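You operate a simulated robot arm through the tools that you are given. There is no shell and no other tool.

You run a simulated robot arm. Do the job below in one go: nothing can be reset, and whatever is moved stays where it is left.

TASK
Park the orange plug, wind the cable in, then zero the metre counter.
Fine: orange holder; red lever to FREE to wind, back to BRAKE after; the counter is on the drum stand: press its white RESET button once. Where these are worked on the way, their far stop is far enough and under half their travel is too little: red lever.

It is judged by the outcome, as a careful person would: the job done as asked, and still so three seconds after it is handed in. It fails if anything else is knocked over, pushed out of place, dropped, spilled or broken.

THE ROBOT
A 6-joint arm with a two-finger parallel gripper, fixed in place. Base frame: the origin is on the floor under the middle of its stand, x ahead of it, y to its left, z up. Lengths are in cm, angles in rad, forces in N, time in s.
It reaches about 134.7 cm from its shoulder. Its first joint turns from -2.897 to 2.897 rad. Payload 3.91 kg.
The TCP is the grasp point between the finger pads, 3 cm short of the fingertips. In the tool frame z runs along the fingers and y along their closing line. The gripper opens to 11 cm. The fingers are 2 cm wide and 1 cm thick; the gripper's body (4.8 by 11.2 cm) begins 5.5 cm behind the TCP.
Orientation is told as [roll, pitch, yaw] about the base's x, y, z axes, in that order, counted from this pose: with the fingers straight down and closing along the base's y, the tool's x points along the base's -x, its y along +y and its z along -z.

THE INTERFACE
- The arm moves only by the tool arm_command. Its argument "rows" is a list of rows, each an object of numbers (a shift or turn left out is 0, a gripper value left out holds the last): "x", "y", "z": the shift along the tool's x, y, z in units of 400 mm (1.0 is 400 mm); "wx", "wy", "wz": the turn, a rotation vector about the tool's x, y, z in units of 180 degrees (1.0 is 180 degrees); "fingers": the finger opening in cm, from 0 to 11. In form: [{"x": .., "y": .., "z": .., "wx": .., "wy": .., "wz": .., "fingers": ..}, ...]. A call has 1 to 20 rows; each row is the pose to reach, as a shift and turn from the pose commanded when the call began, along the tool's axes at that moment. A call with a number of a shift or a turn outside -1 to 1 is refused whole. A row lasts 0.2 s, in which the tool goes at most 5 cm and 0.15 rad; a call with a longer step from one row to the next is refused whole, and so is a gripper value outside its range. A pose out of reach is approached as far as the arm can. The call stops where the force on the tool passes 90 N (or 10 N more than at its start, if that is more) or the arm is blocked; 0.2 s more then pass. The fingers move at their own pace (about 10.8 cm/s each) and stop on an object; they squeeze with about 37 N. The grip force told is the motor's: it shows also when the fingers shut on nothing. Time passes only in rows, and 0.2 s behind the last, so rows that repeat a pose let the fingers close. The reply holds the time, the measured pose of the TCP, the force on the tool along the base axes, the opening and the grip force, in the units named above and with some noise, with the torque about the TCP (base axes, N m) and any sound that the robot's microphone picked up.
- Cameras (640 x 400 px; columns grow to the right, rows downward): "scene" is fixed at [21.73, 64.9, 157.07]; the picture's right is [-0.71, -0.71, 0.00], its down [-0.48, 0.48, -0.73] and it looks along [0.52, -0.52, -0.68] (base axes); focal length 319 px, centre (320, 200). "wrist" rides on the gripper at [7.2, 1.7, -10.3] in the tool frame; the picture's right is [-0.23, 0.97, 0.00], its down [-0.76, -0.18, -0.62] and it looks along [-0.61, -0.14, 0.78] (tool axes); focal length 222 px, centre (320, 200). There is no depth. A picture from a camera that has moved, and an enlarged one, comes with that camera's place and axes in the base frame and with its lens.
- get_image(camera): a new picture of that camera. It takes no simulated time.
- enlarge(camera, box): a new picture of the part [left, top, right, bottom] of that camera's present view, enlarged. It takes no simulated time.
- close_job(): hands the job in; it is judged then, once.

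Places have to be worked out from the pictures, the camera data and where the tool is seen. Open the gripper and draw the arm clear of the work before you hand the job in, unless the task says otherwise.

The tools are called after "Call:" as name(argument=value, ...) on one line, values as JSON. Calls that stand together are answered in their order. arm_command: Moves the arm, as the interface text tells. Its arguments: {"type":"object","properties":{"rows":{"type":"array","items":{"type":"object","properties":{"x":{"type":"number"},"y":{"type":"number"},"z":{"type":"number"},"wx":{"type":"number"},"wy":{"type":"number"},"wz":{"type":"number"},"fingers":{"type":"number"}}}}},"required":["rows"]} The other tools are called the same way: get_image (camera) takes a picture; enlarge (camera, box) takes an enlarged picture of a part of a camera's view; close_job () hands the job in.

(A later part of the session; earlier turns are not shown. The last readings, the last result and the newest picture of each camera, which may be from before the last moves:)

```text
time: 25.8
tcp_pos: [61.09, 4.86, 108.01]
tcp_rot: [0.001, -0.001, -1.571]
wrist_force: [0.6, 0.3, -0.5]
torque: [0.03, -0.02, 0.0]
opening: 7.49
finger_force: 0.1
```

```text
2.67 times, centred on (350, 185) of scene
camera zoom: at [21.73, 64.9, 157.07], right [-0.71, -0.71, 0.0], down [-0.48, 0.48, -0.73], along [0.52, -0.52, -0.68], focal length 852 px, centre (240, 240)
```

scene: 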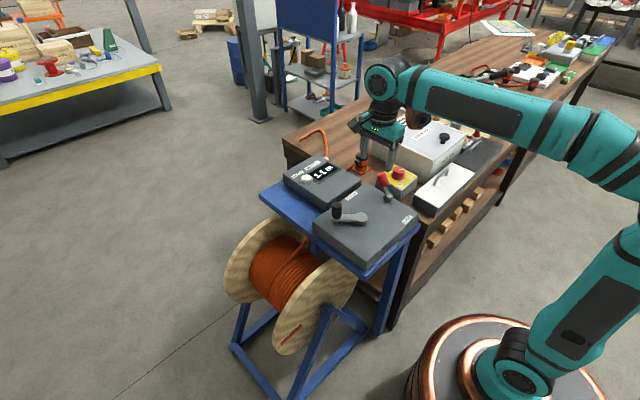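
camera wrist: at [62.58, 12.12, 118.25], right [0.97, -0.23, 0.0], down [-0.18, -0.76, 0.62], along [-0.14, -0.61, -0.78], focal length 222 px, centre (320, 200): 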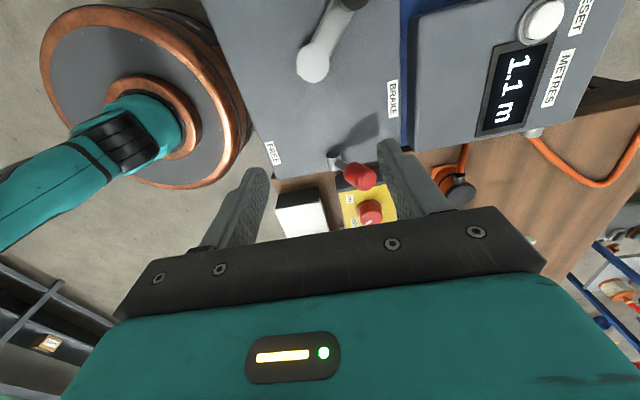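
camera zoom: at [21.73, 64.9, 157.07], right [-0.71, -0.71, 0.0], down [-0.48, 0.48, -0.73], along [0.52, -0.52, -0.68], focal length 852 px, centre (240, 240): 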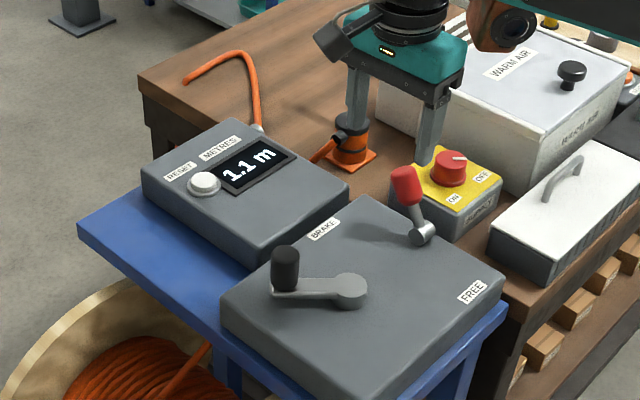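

Lever pivot ≈(60.8,-5.4,87), knob centre ≈(64.3,-5.6,91.8), leaning to BRAKE (+x). I will straddle it with open fingers along x and push it with the +x finger; first move over it and down to z≈100.

Call:
arm_command(rows=[{"x": -0.08, "y": 0.025, "z": 0.03, "fingers": 11}, {"x": -0.17, "y": 0.055, "z": 0.07, "fingers": 11}, {"x": -0.2615, "y": 0.08, "z": 0.12, "fingers": 11}, {"x": -0.2615, "y": 0.08, "z": 0.19, "fingers": 11}, {"x": -0.2615, "y": 0.08, "z": 0.19, "fingers": 11}])

Call:
get_image(camera="wrist")

Call:
enlarge(camera="scene", box=[320, 120, 440, 220])

```text
time: 27.0
tcp_pos: [64.21, -5.49, 100.37]
tcp_rot: [-0.001, 0.001, -1.572]
wrist_force: [0.1, 0.2, -0.2]
torque: [-0.03, 0.04, 0.03]
opening: 11.0
finger_force: 0.1
```

```text
taken
camera wrist: at [65.69, 1.79, 110.7], right [0.97, -0.23, 0.0], down [-0.18, -0.76, 0.62], along [-0.14, -0.61, -0.78], focal length 222 px, centre (320, 200)
```

wrist: 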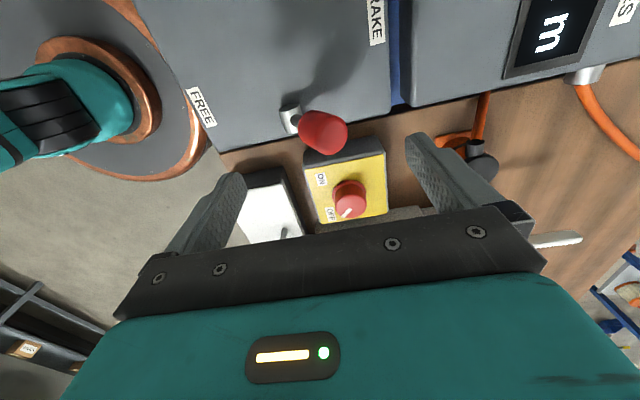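

```text
4.00 times, centred on (380, 170) of scene
camera zoom: at [21.73, 64.9, 157.07], right [-0.71, -0.71, 0.0], down [-0.48, 0.48, -0.73], along [0.52, -0.52, -0.68], focal length 1277 px, centre (80, 320)
```

zoom: 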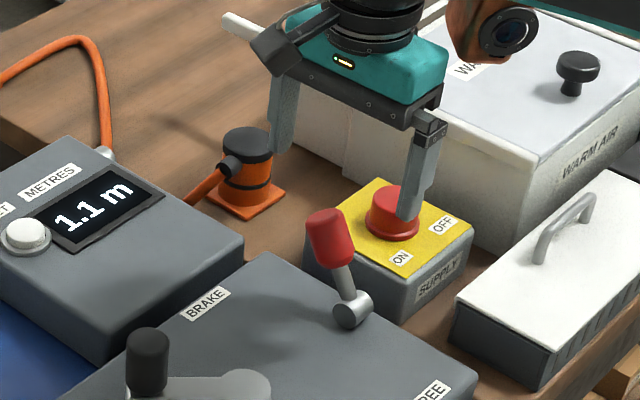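

Knob centre reprojects at (64.2,-5.6) right under the TCP. I descend to TCP z≈92.5 so the fingers straddle the knob.

Call:
arm_command(rows=[{"z": 0.06}, {"z": 0.12}, {"z": 0.17}, {"z": 0.195}, {"z": 0.195}])

Call:
get_image(camera="wrist")

Call:
enlarge(camera="scene", box=[320, 120, 440, 220])

```text
time: 28.2
tcp_pos: [64.14, -5.34, 92.7]
tcp_rot: [0.001, -0.001, -1.572]
wrist_force: [0.0, 0.1, -0.1]
torque: [-0.02, 0.0, -0.01]
opening: 10.98
finger_force: 0.0
```

```text
taken
camera wrist: at [65.73, 1.89, 103.04], right [0.97, -0.23, 0.0], down [-0.18, -0.76, 0.62], along [-0.14, -0.61, -0.78], focal length 222 px, centre (320, 200)
```

wrist: 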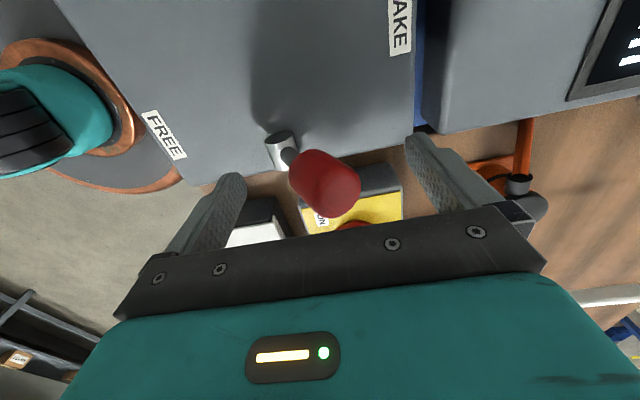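

```text
4.00 times, centred on (380, 170) of scene
camera zoom: at [21.73, 64.9, 157.07], right [-0.71, -0.71, 0.0], down [-0.48, 0.48, -0.73], along [0.52, -0.52, -0.68], focal length 1277 px, centre (80, 320)
```

zoom: 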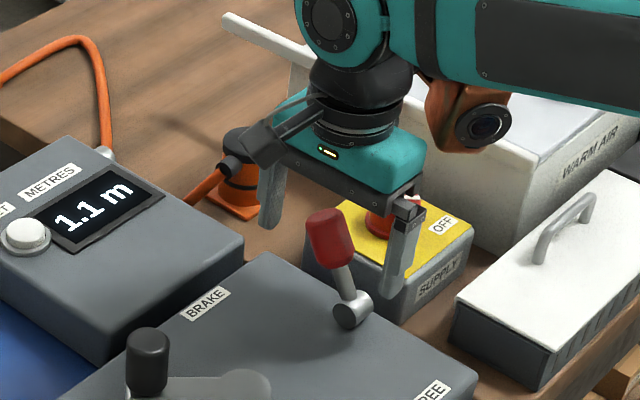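

The knob is between the fingers. I push toward −x (FREE) slowly, 8 cm first, watching the force.

Call:
arm_command(rows=[{"y": -0.03}, {"y": -0.06}, {"y": -0.085}, {"y": -0.11}, {"y": -0.135}, {"y": -0.16}, {"y": -0.18}, {"y": -0.2}])

Call:
get_image(camera="wrist")

Call:
enlarge(camera="scene", box=[320, 120, 440, 220])

```text
time: 30.0
tcp_pos: [56.16, -5.5, 92.79]
tcp_rot: [0.0, -0.002, -1.57]
wrist_force: [0.0, 0.4, -0.2]
torque: [-0.01, 0.03, 0.01]
opening: 10.99
finger_force: 0.0
```

```text
taken
camera wrist: at [57.68, 1.81, 103.06], right [0.97, -0.23, 0.0], down [-0.18, -0.76, 0.62], along [-0.14, -0.61, -0.78], focal length 222 px, centre (320, 200)
```

wrist: 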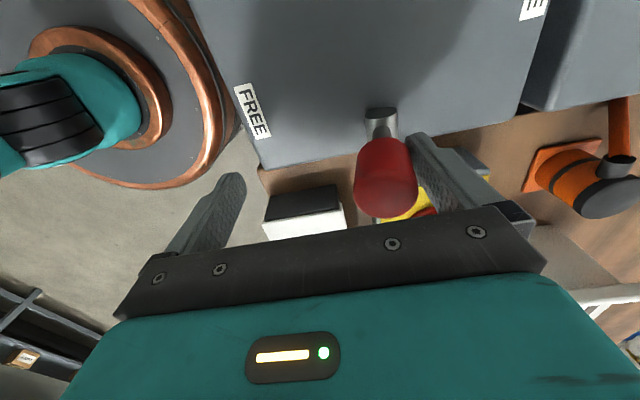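

```text
4.00 times, centred on (380, 170) of scene
camera zoom: at [21.73, 64.9, 157.07], right [-0.71, -0.71, 0.0], down [-0.48, 0.48, -0.73], along [0.52, -0.52, -0.68], focal length 1277 px, centre (80, 320)
```

zoom: 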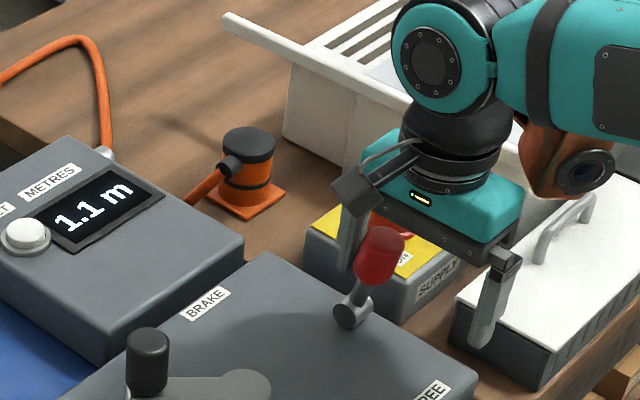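

The lever is now about upright, following easily. I keep pushing toward FREE in small steps until it stops.

Call:
arm_command(rows=[{"y": -0.02}, {"y": -0.04}, {"y": -0.06}, {"y": -0.075}, {"y": -0.085}, {"y": -0.085}])

Call:
get_image(camera="wrist")

Call:
enlarge(camera="scene", box=[320, 120, 440, 220])

```text
time: 31.0
tcp_pos: [54.14, -5.5, 92.61]
tcp_rot: [0.011, -0.002, -1.57]
wrist_force: [79.0, -3.1, -20.3]
torque: [-0.25, -0.53, -0.1]
opening: 11.03
finger_force: 0.6
stopped in row 4: the force on the tool passed its limit at 108 N (the readings are from after the stop); the commanded pose is now the measured one
```

```text
taken
camera wrist: at [55.63, 1.84, 102.93], right [0.97, -0.23, 0.01], down [-0.18, -0.76, 0.62], along [-0.13, -0.61, -0.78], focal length 222 px, centre (320, 200)
```

wrist: 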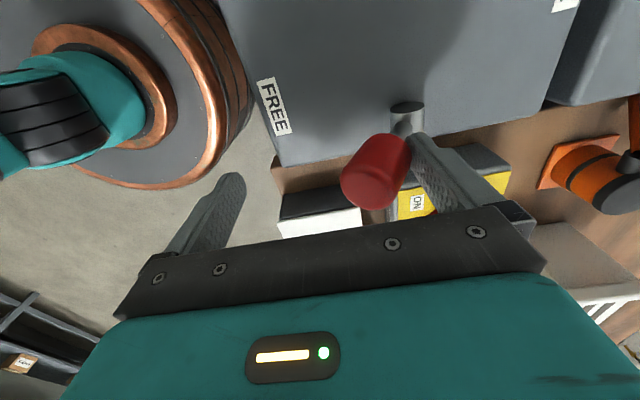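

```text
4.00 times, centred on (380, 170) of scene
camera zoom: at [21.73, 64.9, 157.07], right [-0.71, -0.71, 0.0], down [-0.48, 0.48, -0.73], along [0.52, -0.52, -0.68], focal length 1277 px, centre (80, 320)
```

zoom: 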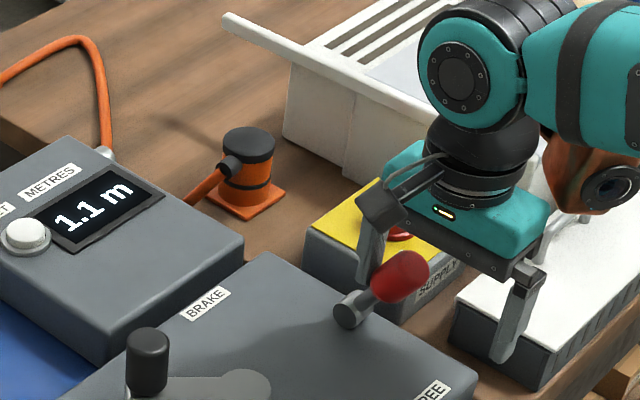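

The lever hit its far stop (108 N, leaning the FREE way). I back off 2 cm and rise, then check that it stays at FREE.

Call:
arm_command(rows=[{"y": 0.02}, {"y": 0.05}, {"y": 0.05, "z": -0.06}, {"y": 0.05, "z": -0.16}, {"y": 0.05, "z": -0.27}, {"y": 0.05, "z": -0.38}, {"y": 0.05, "z": -0.38}])

Call:
enlarge(camera="scene", box=[260, 130, 440, 280])

Call:
get_image(camera="wrist")

```text
time: 32.6
tcp_pos: [55.57, -5.36, 108.23]
tcp_rot: [0.009, -0.001, -1.571]
wrist_force: [-1.2, -0.6, 0.1]
torque: [-0.01, 0.02, 0.02]
opening: 11.03
finger_force: 0.2
```

```text
2.67 times, centred on (350, 205) of scene
camera zoom: at [21.73, 64.9, 157.07], right [-0.71, -0.71, 0.0], down [-0.48, 0.48, -0.73], along [0.52, -0.52, -0.68], focal length 852 px, centre (240, 187)
```

zoom: 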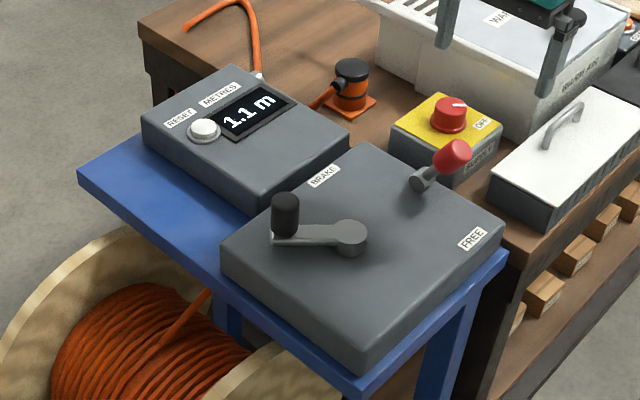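

```text
taken
camera wrist: at [57.01, 1.9, 118.5], right [0.97, -0.23, 0.01], down [-0.18, -0.76, 0.62], along [-0.14, -0.61, -0.78], focal length 222 px, centre (320, 200)
```

wrist: 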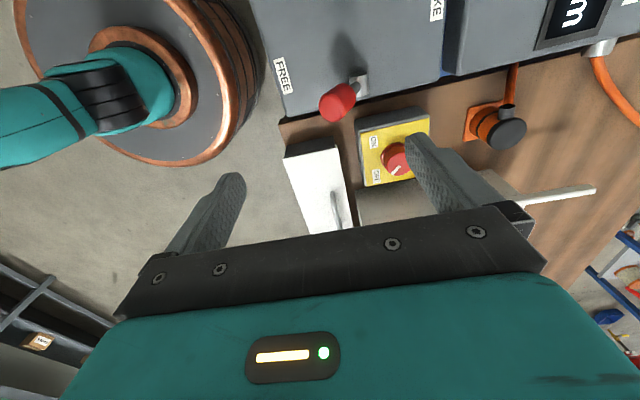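

The lever stays at FREE. Next the crank: I move to a viewpoint over it to measure hub and knob.

Call:
arm_command(rows=[{"x": 0.1, "y": 0.02, "z": 0.0}, {"x": 0.2, "y": 0.04, "z": 0.01}, {"x": 0.3, "y": 0.06, "z": 0.02}, {"x": 0.4, "y": 0.08, "z": 0.03}, {"x": 0.5, "y": 0.1, "z": 0.04}, {"x": 0.585, "y": 0.11, "z": 0.05}, {"x": 0.585, "y": 0.11, "z": 0.05}])

Call:
get_image(camera="wrist")

Call:
enlarge(camera="wrist", box=[240, 20, 460, 180])

```text
time: 34.2
tcp_pos: [60.16, 18.03, 106.29]
tcp_rot: [0.009, 0.0, -1.571]
wrist_force: [0.1, -0.1, 0.5]
torque: [0.0, -0.05, 0.01]
opening: 10.96
finger_force: 0.1
```

```text
taken
camera wrist: at [61.68, 25.41, 116.58], right [0.97, -0.23, 0.01], down [-0.18, -0.76, 0.62], along [-0.13, -0.61, -0.78], focal length 222 px, centre (320, 200)
```

wrist: 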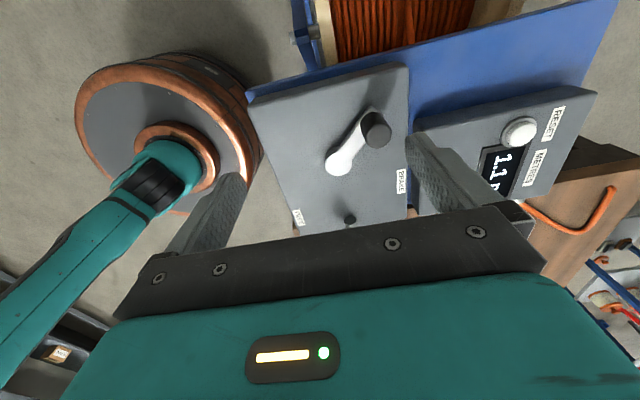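

```text
2.50 times, centred on (350, 100) of wrist
camera zoom: at [61.68, 25.41, 116.58], right [0.97, -0.23, 0.01], down [-0.18, -0.76, 0.62], along [-0.13, -0.61, -0.78], focal length 555 px, centre (245, 450)
```

zoom: 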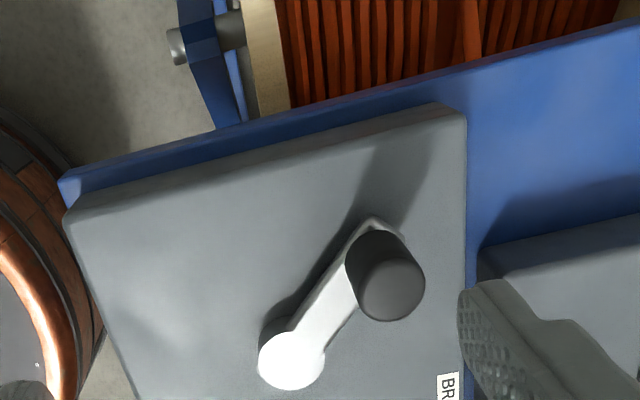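

Triangulated: hub ≈(61.0,8.5), crank knob top ≈(66.05,14.0,92.2), radius ≈7.5. I move over the knob with fingers opened 7 cm and descend partway to verify.

Call:
arm_command(rows=[{"x": -0.04, "y": 0.06, "z": 0.04, "wy": -0.0029, "fingers": 7}, {"x": -0.08, "y": 0.12, "z": 0.09, "wy": -0.0029, "fingers": 7}, {"x": -0.1, "y": 0.1475, "z": 0.16, "wy": -0.0029, "fingers": 7}, {"x": -0.1, "y": 0.1475, "z": 0.21, "wy": -0.0029, "fingers": 7}, {"x": -0.1, "y": 0.1475, "z": 0.22, "wy": -0.0029, "fingers": 7}])

Call:
get_image(camera="wrist")

Call:
enlarge(camera="scene", box=[280, 150, 420, 270])

```text
time: 35.4
tcp_pos: [65.91, 13.9, 97.37]
tcp_rot: [0.009, -0.01, -1.57]
wrist_force: [-0.2, 0.0, -0.8]
torque: [-0.02, -0.03, -0.04]
opening: 6.99
finger_force: 0.0
```

```text
taken
camera wrist: at [67.36, 21.36, 107.53], right [0.97, -0.23, 0.01], down [-0.18, -0.76, 0.63], along [-0.14, -0.61, -0.78], focal length 222 px, centre (320, 200)
```

wrist: 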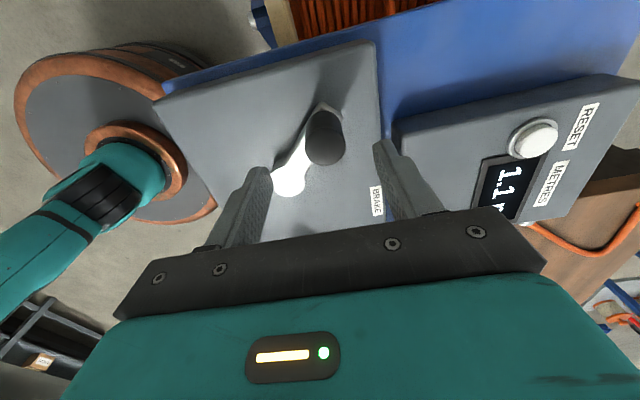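

```text
3.33 times, centred on (350, 210) of scene
camera zoom: at [21.73, 64.9, 157.07], right [-0.71, -0.71, 0.0], down [-0.48, 0.48, -0.73], along [0.52, -0.52, -0.68], focal length 1064 px, centre (220, 167)
```

zoom: 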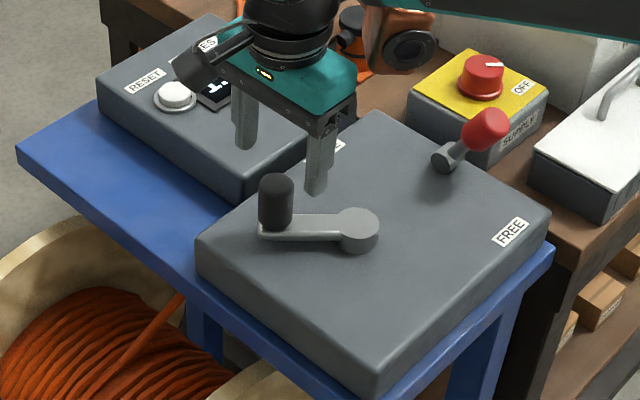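

The view suggests the knob is at about (66.2,14.4). I enlarge to refine before descending.

Call:
enlarge(camera="wrist", box=[260, 80, 400, 220])

```text
2.86 times, centred on (330, 150) of wrist
camera zoom: at [67.36, 21.36, 107.53], right [0.97, -0.23, 0.01], down [-0.18, -0.76, 0.63], along [-0.14, -0.61, -0.78], focal length 635 px, centre (291, 343)
```

zoom: 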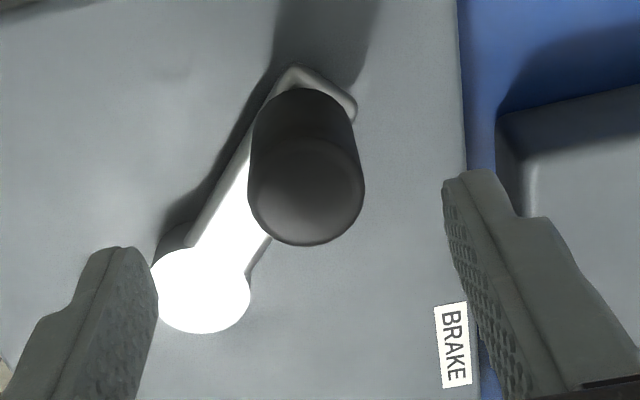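

Knob ≈(66.1,14.1), 3.0 cm wide. I level the tool, descend to TCP z≈91.4 around the knob, and close on it.

Call:
arm_command(rows=[{"x": 0.005, "y": 0.005, "z": 0.05, "wx": 0.0029, "wy": 0.003}, {"x": 0.005, "y": 0.005, "z": 0.1, "wx": 0.0029, "wy": 0.003}, {"x": 0.005, "y": 0.005, "z": 0.135, "wx": 0.0029, "wy": 0.003}, {"x": 0.005, "y": 0.005, "z": 0.15, "wx": 0.0029, "wy": 0.003}, {"x": 0.005, "y": 0.005, "z": 0.15, "wx": 0.0029, "wy": 0.003}])

Call:
get_image(camera="wrist")

Call:
enlarge(camera="scene", box=[300, 160, 400, 250])

```text
time: 36.6
tcp_pos: [66.32, 14.07, 91.41]
tcp_rot: [-0.002, 0.001, -1.571]
wrist_force: [-1.2, -0.2, -0.2]
torque: [-0.03, 0.0, -0.02]
opening: 6.98
finger_force: 0.0
```

```text
taken
camera wrist: at [67.89, 21.39, 101.62], right [0.97, -0.23, 0.0], down [-0.18, -0.76, 0.62], along [-0.14, -0.61, -0.78], focal length 222 px, centre (320, 200)
```

wrist: 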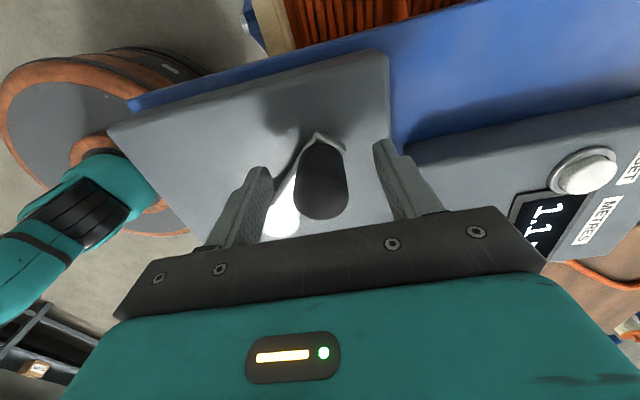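

```text
4.44 times, centred on (350, 205) of scene
camera zoom: at [21.73, 64.9, 157.07], right [-0.71, -0.71, 0.0], down [-0.48, 0.48, -0.73], along [0.52, -0.52, -0.68], focal length 1419 px, centre (187, 178)
```

zoom: 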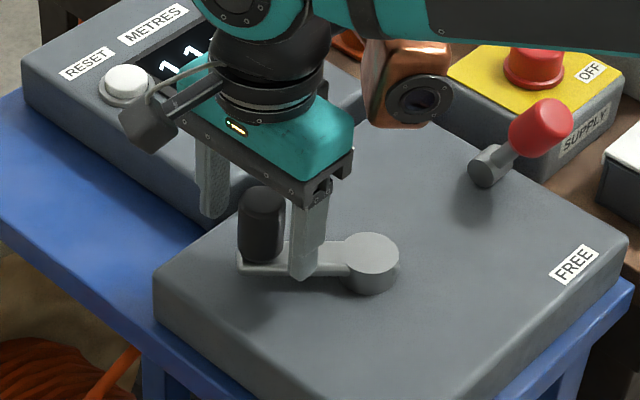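

The knob is between the pads. I close on it.

Call:
arm_command(rows=[{"fingers": 0}, {"fingers": 0}, {"fingers": 0}, {"fingers": 0}])

Call:
enlarge(camera="wrist", box=[230, 100, 430, 260])

Call:
enlarge(camera="scene", box=[300, 160, 400, 250])

```text
time: 37.6
tcp_pos: [66.38, 14.17, 91.21]
tcp_rot: [-0.001, 0.001, -1.57]
wrist_force: [-0.8, -0.9, -2.5]
torque: [0.11, 0.02, 0.0]
opening: 3.12
finger_force: 45.0
```

```text
2.50 times, centred on (330, 180) of wrist
camera zoom: at [67.88, 21.39, 101.63], right [0.97, -0.23, 0.0], down [-0.18, -0.76, 0.62], along [-0.14, -0.61, -0.78], focal length 555 px, centre (295, 250)
```

zoom: 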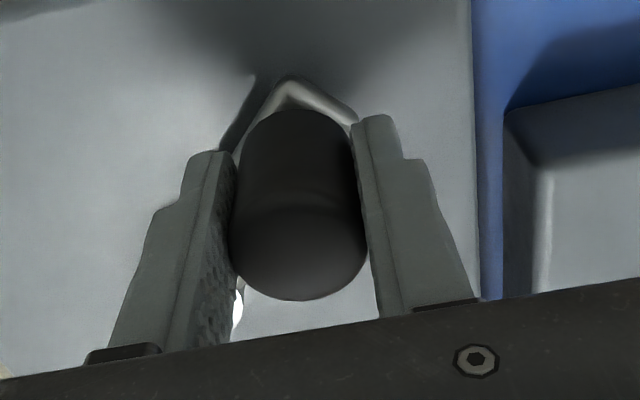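

```text
4.44 times, centred on (350, 205) of scene
camera zoom: at [21.73, 64.9, 157.07], right [-0.71, -0.71, 0.0], down [-0.48, 0.48, -0.73], along [0.52, -0.52, -0.68], focal length 1419 px, centre (187, 178)
```

zoom: 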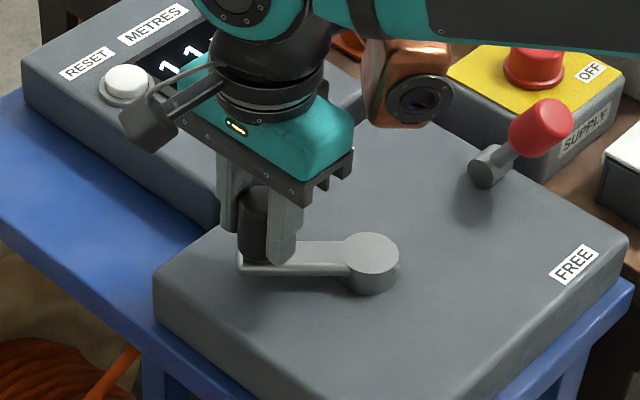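

The knob is gripped (3.1 cm). I try a slow 30° clockwise arc about the hub (R≈7.8) and watch the forces and the counter to learn the winding direction.

Call:
arm_command(rows=[{"x": -0.0187, "y": 0.0173}, {"x": -0.0396, "y": 0.032}, {"x": -0.0621, "y": 0.0439}, {"x": -0.0861, "y": 0.0528}])

Call:
enlarge(camera="scene", box=[270, 130, 410, 260])

Call:
get_image(camera="wrist")

```text
time: 38.6
tcp_pos: [68.32, 10.48, 91.28]
tcp_rot: [-0.001, 0.0, -1.573]
wrist_force: [-11.6, -11.4, -2.2]
torque: [0.06, 0.11, -0.02]
opening: 3.11
finger_force: 45.3
```

```text
3.08 times, centred on (340, 195) of scene
camera zoom: at [21.73, 64.9, 157.07], right [-0.71, -0.71, 0.0], down [-0.48, 0.48, -0.73], along [0.52, -0.52, -0.68], focal length 983 px, centre (258, 215)
```

zoom: 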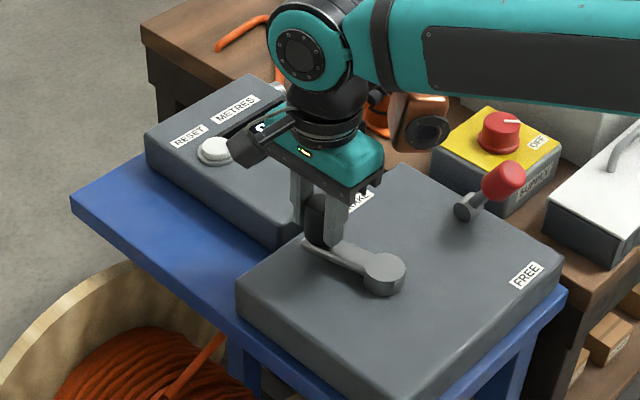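

```text
taken
camera wrist: at [69.89, 17.76, 101.62], right [0.97, -0.23, 0.0], down [-0.18, -0.76, 0.62], along [-0.14, -0.61, -0.78], focal length 222 px, centre (320, 200)
```

wrist: 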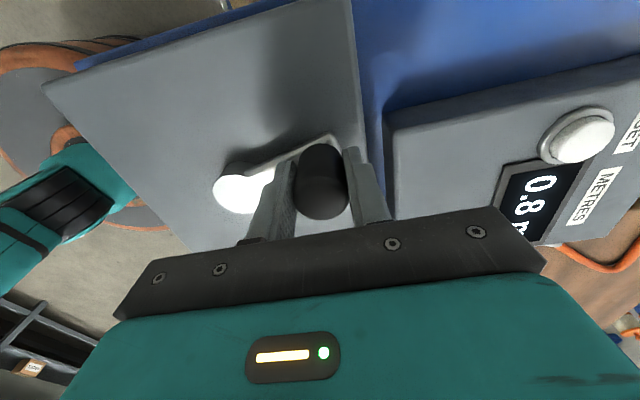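

Clockwise winds in: the counter reads 0.8 m after 30°. I check how the cable lies on the bench before winding further.

Call:
enlarge(camera="scene", box=[280, 100, 420, 200])

Call:
enlarge(camera="wrist", box=[460, 100, 640, 290])

```text
4.00 times, centred on (350, 150) of scene
camera zoom: at [21.73, 64.9, 157.07], right [-0.71, -0.71, 0.0], down [-0.48, 0.48, -0.73], along [0.52, -0.52, -0.68], focal length 1277 px, centre (200, 400)
```

zoom: 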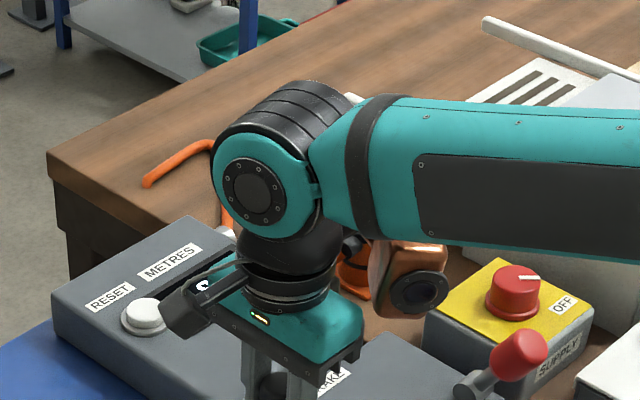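

```text
2.11 times, centred on (550, 195) of wrist
camera zoom: at [69.89, 17.76, 101.62], right [0.97, -0.23, 0.0], down [-0.18, -0.76, 0.62], along [-0.14, -0.61, -0.78], focal length 468 px, centre (-164, 210)
```

zoom: 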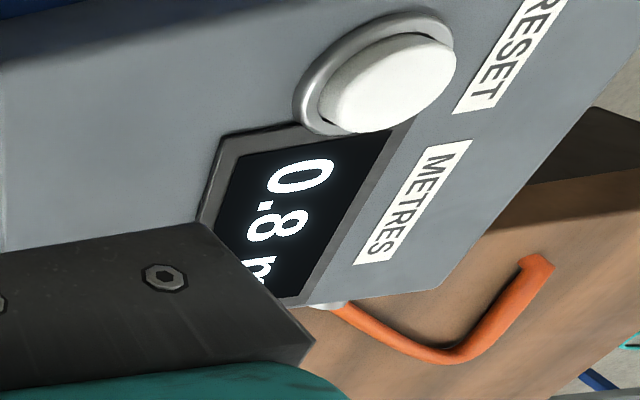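

Cable still has plenty of slack. I continue clockwise another 30° (to θ≈-13°), slightly inside the circle.

Call:
arm_command(rows=[{"x": -0.0256, "y": 0.0029}, {"x": -0.0508, "y": 0.0052}, {"x": -0.0759, "y": 0.0042}, {"x": -0.1007, "y": 0.0}])

Call:
get_image(camera="wrist")

Call:
enlarge(camera="scene", box=[280, 100, 420, 200])

```text
time: 39.6
tcp_pos: [68.12, 6.6, 91.28]
tcp_rot: [-0.002, -0.001, -1.572]
wrist_force: [-28.0, -1.6, 7.4]
torque: [0.38, 0.67, -0.08]
opening: 3.11
finger_force: 44.7
```

```text
taken
camera wrist: at [69.76, 13.89, 101.62], right [0.97, -0.23, 0.0], down [-0.18, -0.76, 0.62], along [-0.14, -0.61, -0.78], focal length 222 px, centre (320, 200)
```

wrist: 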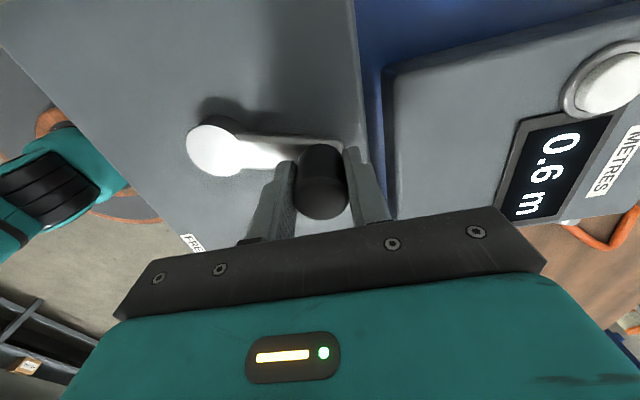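

```text
4.00 times, centred on (350, 150) of scene
camera zoom: at [21.73, 64.9, 157.07], right [-0.71, -0.71, 0.0], down [-0.48, 0.48, -0.73], along [0.52, -0.52, -0.68], focal length 1277 px, centre (200, 400)
```

zoom: 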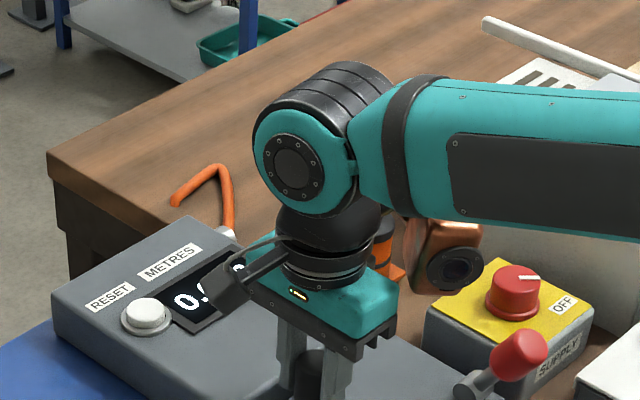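

Counter 0.6 m; force shows the real circle is a bit smaller (fit: centre (60.9,8.9), R≈7.55). I continue with the corrected arc, 15° only, and check.

Call:
arm_command(rows=[{"x": -0.0116, "y": -0.012}, {"x": -0.0233, "y": -0.018}, {"x": -0.034, "y": -0.0238}, {"x": -0.045, "y": -0.0298}])

Call:
get_image(camera="wrist")

Call:
enlarge(camera="scene", box=[280, 100, 420, 200])

```text
time: 40.6
tcp_pos: [67.28, 4.7, 91.22]
tcp_rot: [0.0, -0.002, -1.569]
wrist_force: [27.5, -27.1, 17.9]
torque: [-0.66, -0.6, 0.16]
opening: 3.14
finger_force: 44.6
```

```text
taken
camera wrist: at [68.74, 12.0, 101.5], right [0.97, -0.23, 0.0], down [-0.18, -0.76, 0.62], along [-0.14, -0.61, -0.78], focal length 222 px, centre (320, 200)
```

wrist: 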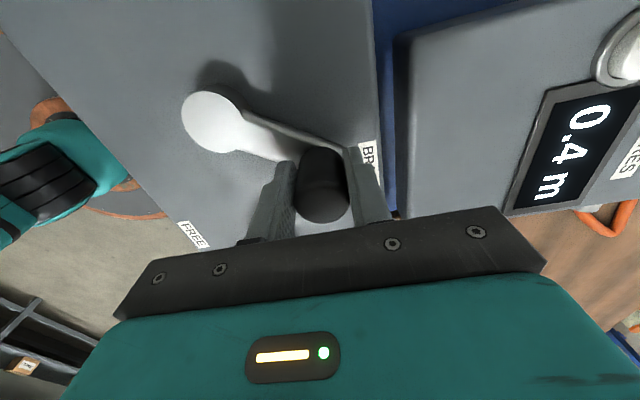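

```text
4.00 times, centred on (350, 150) of scene
camera zoom: at [21.73, 64.9, 157.07], right [-0.71, -0.71, 0.0], down [-0.48, 0.48, -0.73], along [0.52, -0.52, -0.68], focal length 1277 px, centre (200, 400)
```

zoom: 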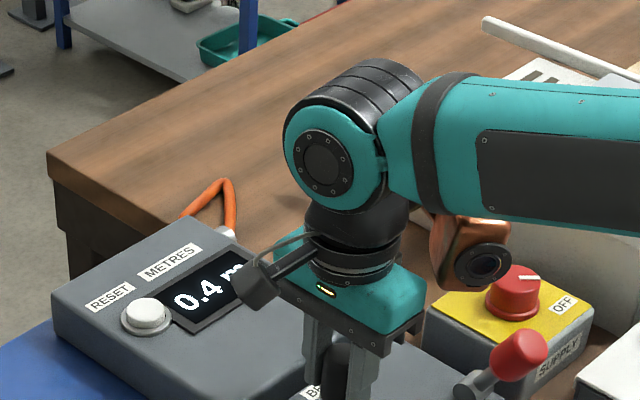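

Counter 0.4 m; the force now says I'm slightly inside the circle. I correct outward and go just ~7° more, then check reading and force.

Call:
arm_command(rows=[{"x": -0.007, "y": 0.001}, {"x": -0.014, "y": -0.0025}, {"x": -0.0233, "y": -0.0095}])

Call:
get_image(camera="wrist")

Call:
enlarge(camera="scene", box=[280, 100, 420, 200])

```text
time: 41.4
tcp_pos: [66.69, 4.1, 91.27]
tcp_rot: [-0.004, 0.0, -1.571]
wrist_force: [-20.8, 11.0, -6.0]
torque: [0.84, -0.05, -0.12]
opening: 3.1
finger_force: 44.8
```

```text
taken
camera wrist: at [68.21, 11.26, 101.49], right [0.97, -0.23, 0.0], down [-0.18, -0.76, 0.62], along [-0.15, -0.61, -0.78], focal length 222 px, centre (320, 200)
```

wrist: 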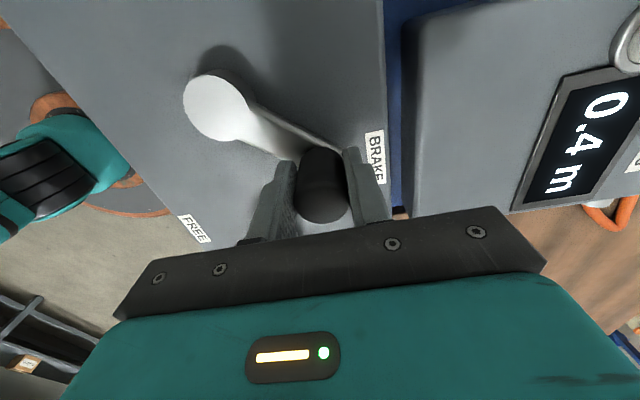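

```text
4.00 times, centred on (350, 150) of scene
camera zoom: at [21.73, 64.9, 157.07], right [-0.71, -0.71, 0.0], down [-0.48, 0.48, -0.73], along [0.52, -0.52, -0.68], focal length 1277 px, centre (200, 400)
```

zoom: 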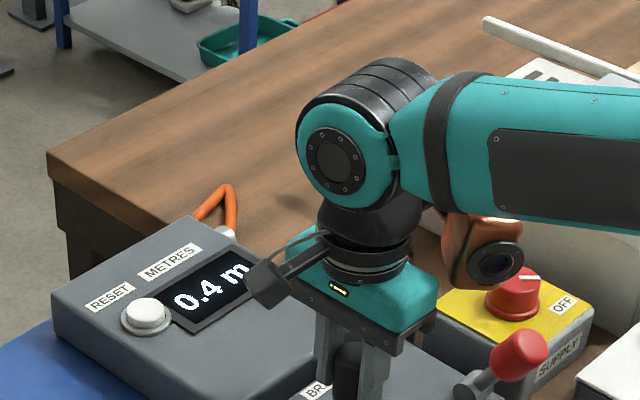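

Still 0.4 m, force −23 N radial so the true circle lies between my last two. I refit (centre (61.0,8.87), R≈7.57) and wind on 15° more in small rows.

Call:
arm_command(rows=[{"x": -0.0073, "y": -0.0103}, {"x": -0.016, "y": -0.019}, {"x": -0.024, "y": -0.0285}, {"x": -0.0315, "y": -0.038}])

Call:
get_image(camera="wrist")

Call:
enlarge(camera="scene", box=[280, 100, 420, 200])

```text
time: 42.4
tcp_pos: [65.17, 2.67, 91.26]
tcp_rot: [-0.004, -0.003, -1.572]
wrist_force: [-20.3, 23.2, -20.6]
torque: [0.43, 0.07, -0.11]
opening: 3.13
finger_force: 45.1
```

```text
taken
camera wrist: at [66.75, 9.96, 101.53], right [0.97, -0.23, 0.0], down [-0.18, -0.76, 0.62], along [-0.14, -0.61, -0.78], focal length 222 px, centre (320, 200)
```

wrist: 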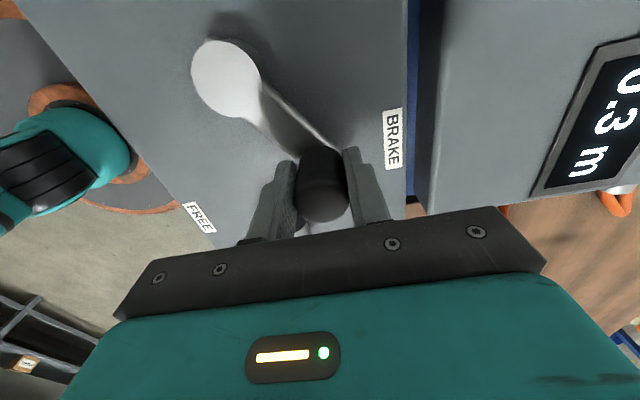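

```text
4.00 times, centred on (350, 150) of scene
camera zoom: at [21.73, 64.9, 157.07], right [-0.71, -0.71, 0.0], down [-0.48, 0.48, -0.73], along [0.52, -0.52, -0.68], focal length 1277 px, centre (200, 400)
```

zoom: 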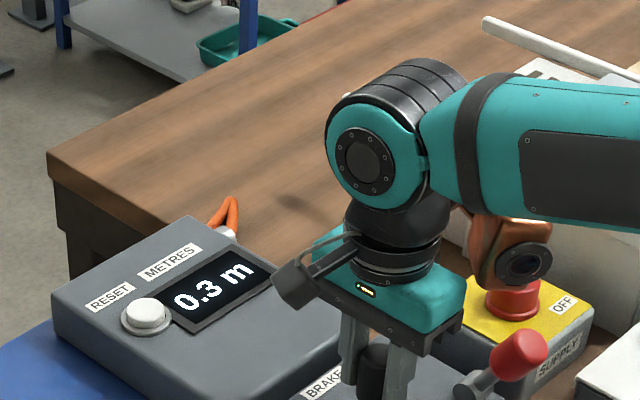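

Counter 0.3 m, little tangential load. I continue ~10° more with a slightly smaller radius and check whether the cable is getting taut.

Call:
arm_command(rows=[{"x": -0.001, "y": -0.008}, {"x": -0.0055, "y": -0.016}, {"x": -0.009, "y": -0.0235}, {"x": -0.01325, "y": -0.0305}])

Call:
get_image(camera="wrist")

Call:
enlarge(camera="scene", box=[280, 100, 420, 200])

```text
time: 43.4
tcp_pos: [63.89, 2.03, 91.31]
tcp_rot: [-0.002, -0.001, -1.573]
wrist_force: [-3.6, 4.1, -24.8]
torque: [-0.26, -0.13, 0.0]
opening: 3.08
finger_force: 44.8
```

```text
taken
camera wrist: at [65.61, 9.32, 101.54], right [0.97, -0.23, 0.0], down [-0.18, -0.76, 0.62], along [-0.14, -0.61, -0.78], focal length 222 px, centre (320, 200)
```

wrist: 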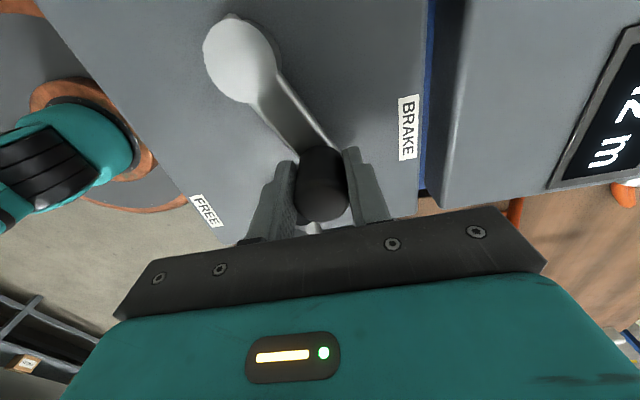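

```text
4.00 times, centred on (350, 150) of scene
camera zoom: at [21.73, 64.9, 157.07], right [-0.71, -0.71, 0.0], down [-0.48, 0.48, -0.73], along [0.52, -0.52, -0.68], focal length 1277 px, centre (200, 400)
```

zoom: 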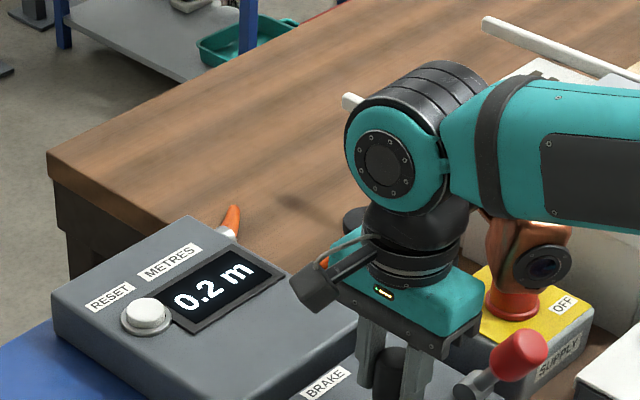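

Counter 0.2 m and the slack loop is nearly gone. I look closely at the remaining cable and the plug before deciding on more.

Call:
enlarge(camera="wrist", box=[480, 140, 640, 260])

Call:
enlarge(camera="scene", box=[325, 140, 375, 180])

```text
3.33 times, centred on (560, 200) of wrist
camera zoom: at [65.61, 9.32, 101.54], right [0.97, -0.23, 0.0], down [-0.18, -0.76, 0.62], along [-0.14, -0.61, -0.78], focal length 740 px, centre (-480, 200)
```

zoom: 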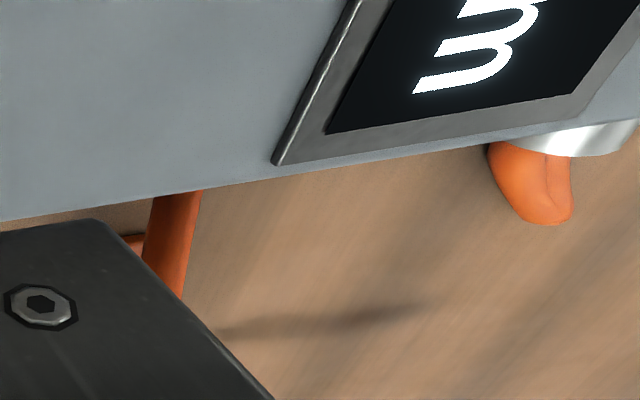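

```text
10.00 times, centred on (350, 160) of scene
camera zoom: at [21.73, 64.9, 157.07], right [-0.71, -0.71, 0.0], down [-0.48, 0.48, -0.73], along [0.52, -0.52, -0.68], focal length 3194 px, centre (20, 600)
```

zoom: 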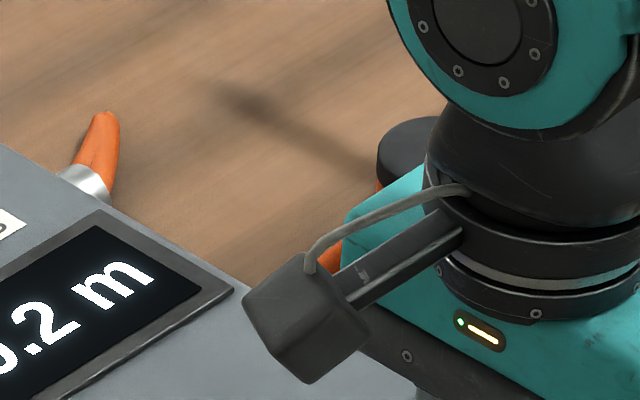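

There is still a small loop at the outlet. I wind ~5° more, watching for rising resistance.

Call:
arm_command(rows=[{"x": -0.0035, "y": -0.0085}, {"x": -0.007, "y": -0.0165}, {"x": -0.007, "y": -0.0165}])

Call:
enlarge(camera="scene", box=[310, 130, 390, 190])

Call:
enlarge(camera="wrist", box=[480, 140, 640, 260])

```text
time: 44.2
tcp_pos: [63.47, 1.7, 91.25]
tcp_rot: [-0.001, 0.001, -1.573]
wrist_force: [0.2, -5.6, -28.8]
torque: [-0.39, -0.17, 0.0]
opening: 3.12
finger_force: 45.3
```

```text
6.67 times, centred on (350, 160) of scene
camera zoom: at [21.73, 64.9, 157.07], right [-0.71, -0.71, 0.0], down [-0.48, 0.48, -0.73], along [0.52, -0.52, -0.68], focal length 2129 px, centre (120, 467)
```

zoom: 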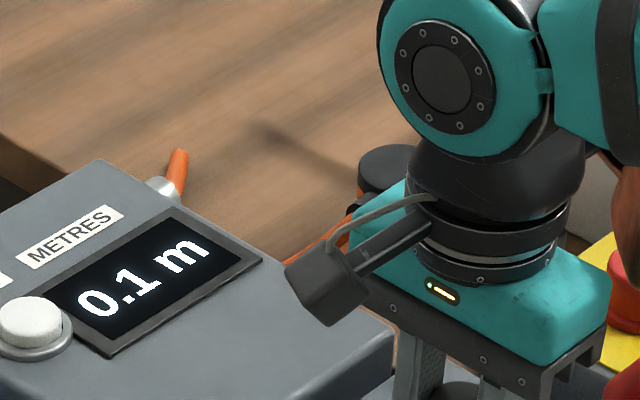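

```text
3.33 times, centred on (560, 200) of wrist
camera zoom: at [64.95, 9.07, 101.56], right [0.97, -0.23, 0.0], down [-0.18, -0.76, 0.62], along [-0.14, -0.61, -0.78], focal length 740 px, centre (-480, 200)
```

zoom: 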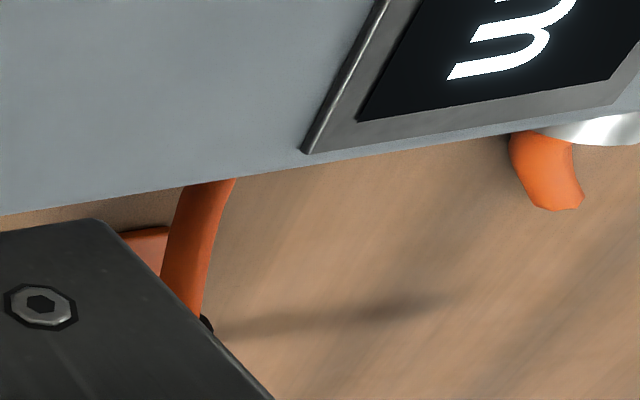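

Counter 0.1 m, plug unmoved, no resistance. I try ~3° more to see whether the crank meets a stop or the cable tightens.

Call:
arm_command(rows=[{"x": -0.0015, "y": -0.005}, {"x": -0.003, "y": -0.0095}, {"x": -0.003, "y": -0.0095}])

Call:
enlarge(camera="scene", box=[310, 130, 390, 190])

Call:
enlarge(camera="wrist", box=[480, 140, 640, 260])

```text
time: 45.0
tcp_pos: [62.96, 1.71, 91.27]
tcp_rot: [-0.002, 0.0, -1.574]
wrist_force: [3.8, -12.9, -27.8]
torque: [-0.34, -0.18, 0.03]
opening: 3.12
finger_force: 44.9
```

```text
6.67 times, centred on (350, 160) of scene
camera zoom: at [21.73, 64.9, 157.07], right [-0.71, -0.71, 0.0], down [-0.48, 0.48, -0.73], along [0.52, -0.52, -0.68], focal length 2129 px, centre (120, 467)
```

zoom: 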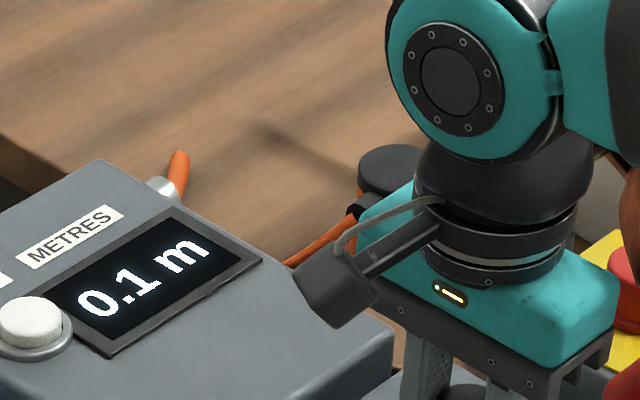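

```text
3.33 times, centred on (560, 200) of wrist
camera zoom: at [64.61, 8.96, 101.56], right [0.97, -0.23, 0.0], down [-0.18, -0.76, 0.62], along [-0.14, -0.61, -0.78], focal length 740 px, centre (-480, 200)
```

zoom: 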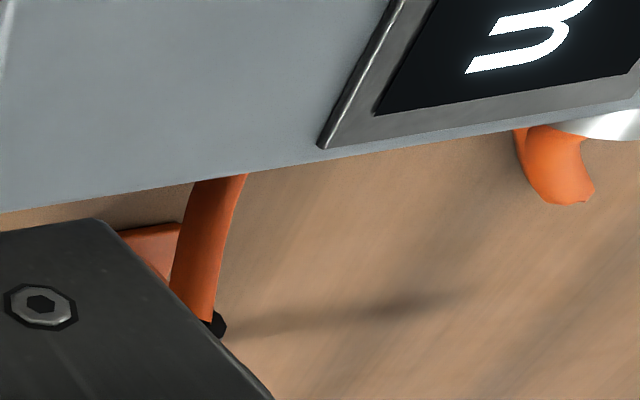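

No tightening is visible; the plug is unmoved. I wind a further ~5° and look again.

Call:
arm_command(rows=[{"x": -0.003, "y": -0.006}, {"x": -0.005, "y": -0.012}, {"x": -0.0065, "y": -0.017}, {"x": -0.0065, "y": -0.017}])

Call:
enlarge(camera="scene", box=[310, 130, 390, 190])

Call:
get_image(camera="wrist")

```text
time: 46.0
tcp_pos: [62.4, 1.51, 91.24]
tcp_rot: [-0.001, 0.0, -1.573]
wrist_force: [-1.8, 5.6, -5.5]
torque: [0.4, 0.21, 0.0]
opening: 3.09
finger_force: 45.3
```

```text
6.67 times, centred on (350, 160) of scene
camera zoom: at [21.73, 64.9, 157.07], right [-0.71, -0.71, 0.0], down [-0.48, 0.48, -0.73], along [0.52, -0.52, -0.68], focal length 2129 px, centre (120, 467)
```

zoom: 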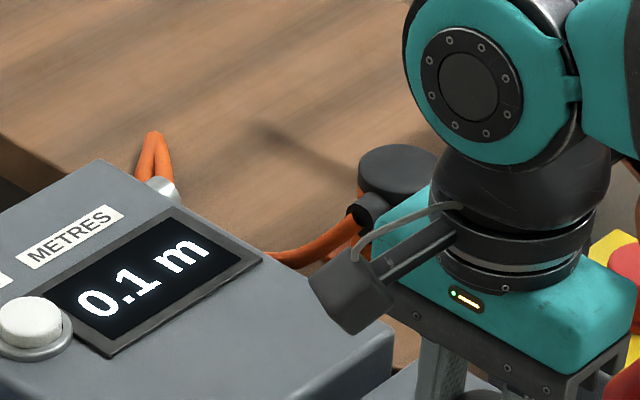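

```text
taken
camera wrist: at [63.85, 8.79, 101.58], right [0.97, -0.23, 0.0], down [-0.18, -0.76, 0.62], along [-0.14, -0.61, -0.78], focal length 222 px, centre (320, 200)
```

wrist: 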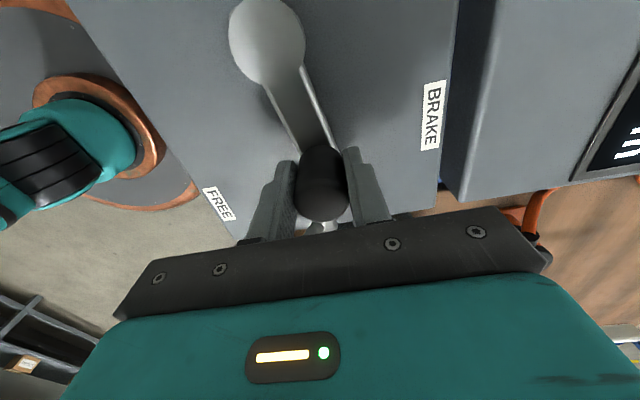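

Still 0.1 m and free-turning. I wind about 10° further, small rows, watching the force.

Call:
arm_command(rows=[{"x": -0.0015, "y": -0.009}, {"x": -0.0028, "y": -0.018}, {"x": -0.0034, "y": -0.0255}, {"x": -0.0037, "y": -0.033}, {"x": -0.0037, "y": -0.033}])

Call:
enlarge(camera="scene", box=[310, 130, 390, 190])

Call:
get_image(camera="wrist")

```text
time: 47.2
tcp_pos: [61.03, 1.32, 91.3]
tcp_rot: [-0.001, 0.0, -1.571]
wrist_force: [-1.1, 23.2, 6.7]
torque: [0.82, 0.15, -0.03]
opening: 3.09
finger_force: 45.0
```

```text
6.67 times, centred on (350, 160) of scene
camera zoom: at [21.73, 64.9, 157.07], right [-0.71, -0.71, 0.0], down [-0.48, 0.48, -0.73], along [0.52, -0.52, -0.68], focal length 2129 px, centre (120, 467)
```

zoom: 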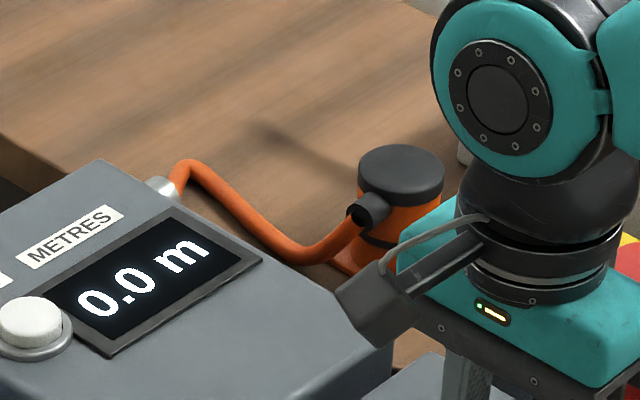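

```text
taken
camera wrist: at [62.52, 8.68, 101.57], right [0.97, -0.23, 0.0], down [-0.18, -0.76, 0.62], along [-0.14, -0.61, -0.78], focal length 222 px, centre (320, 200)
```

wrist: 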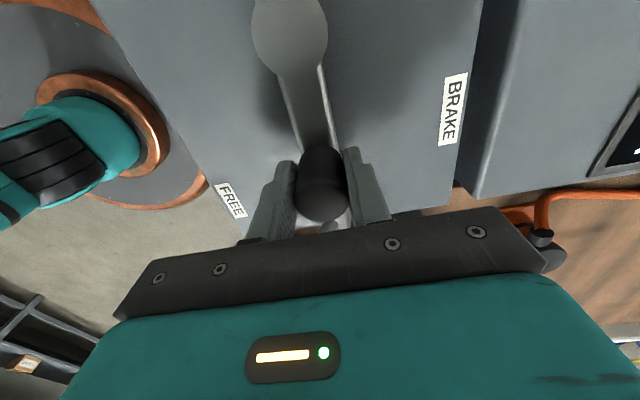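

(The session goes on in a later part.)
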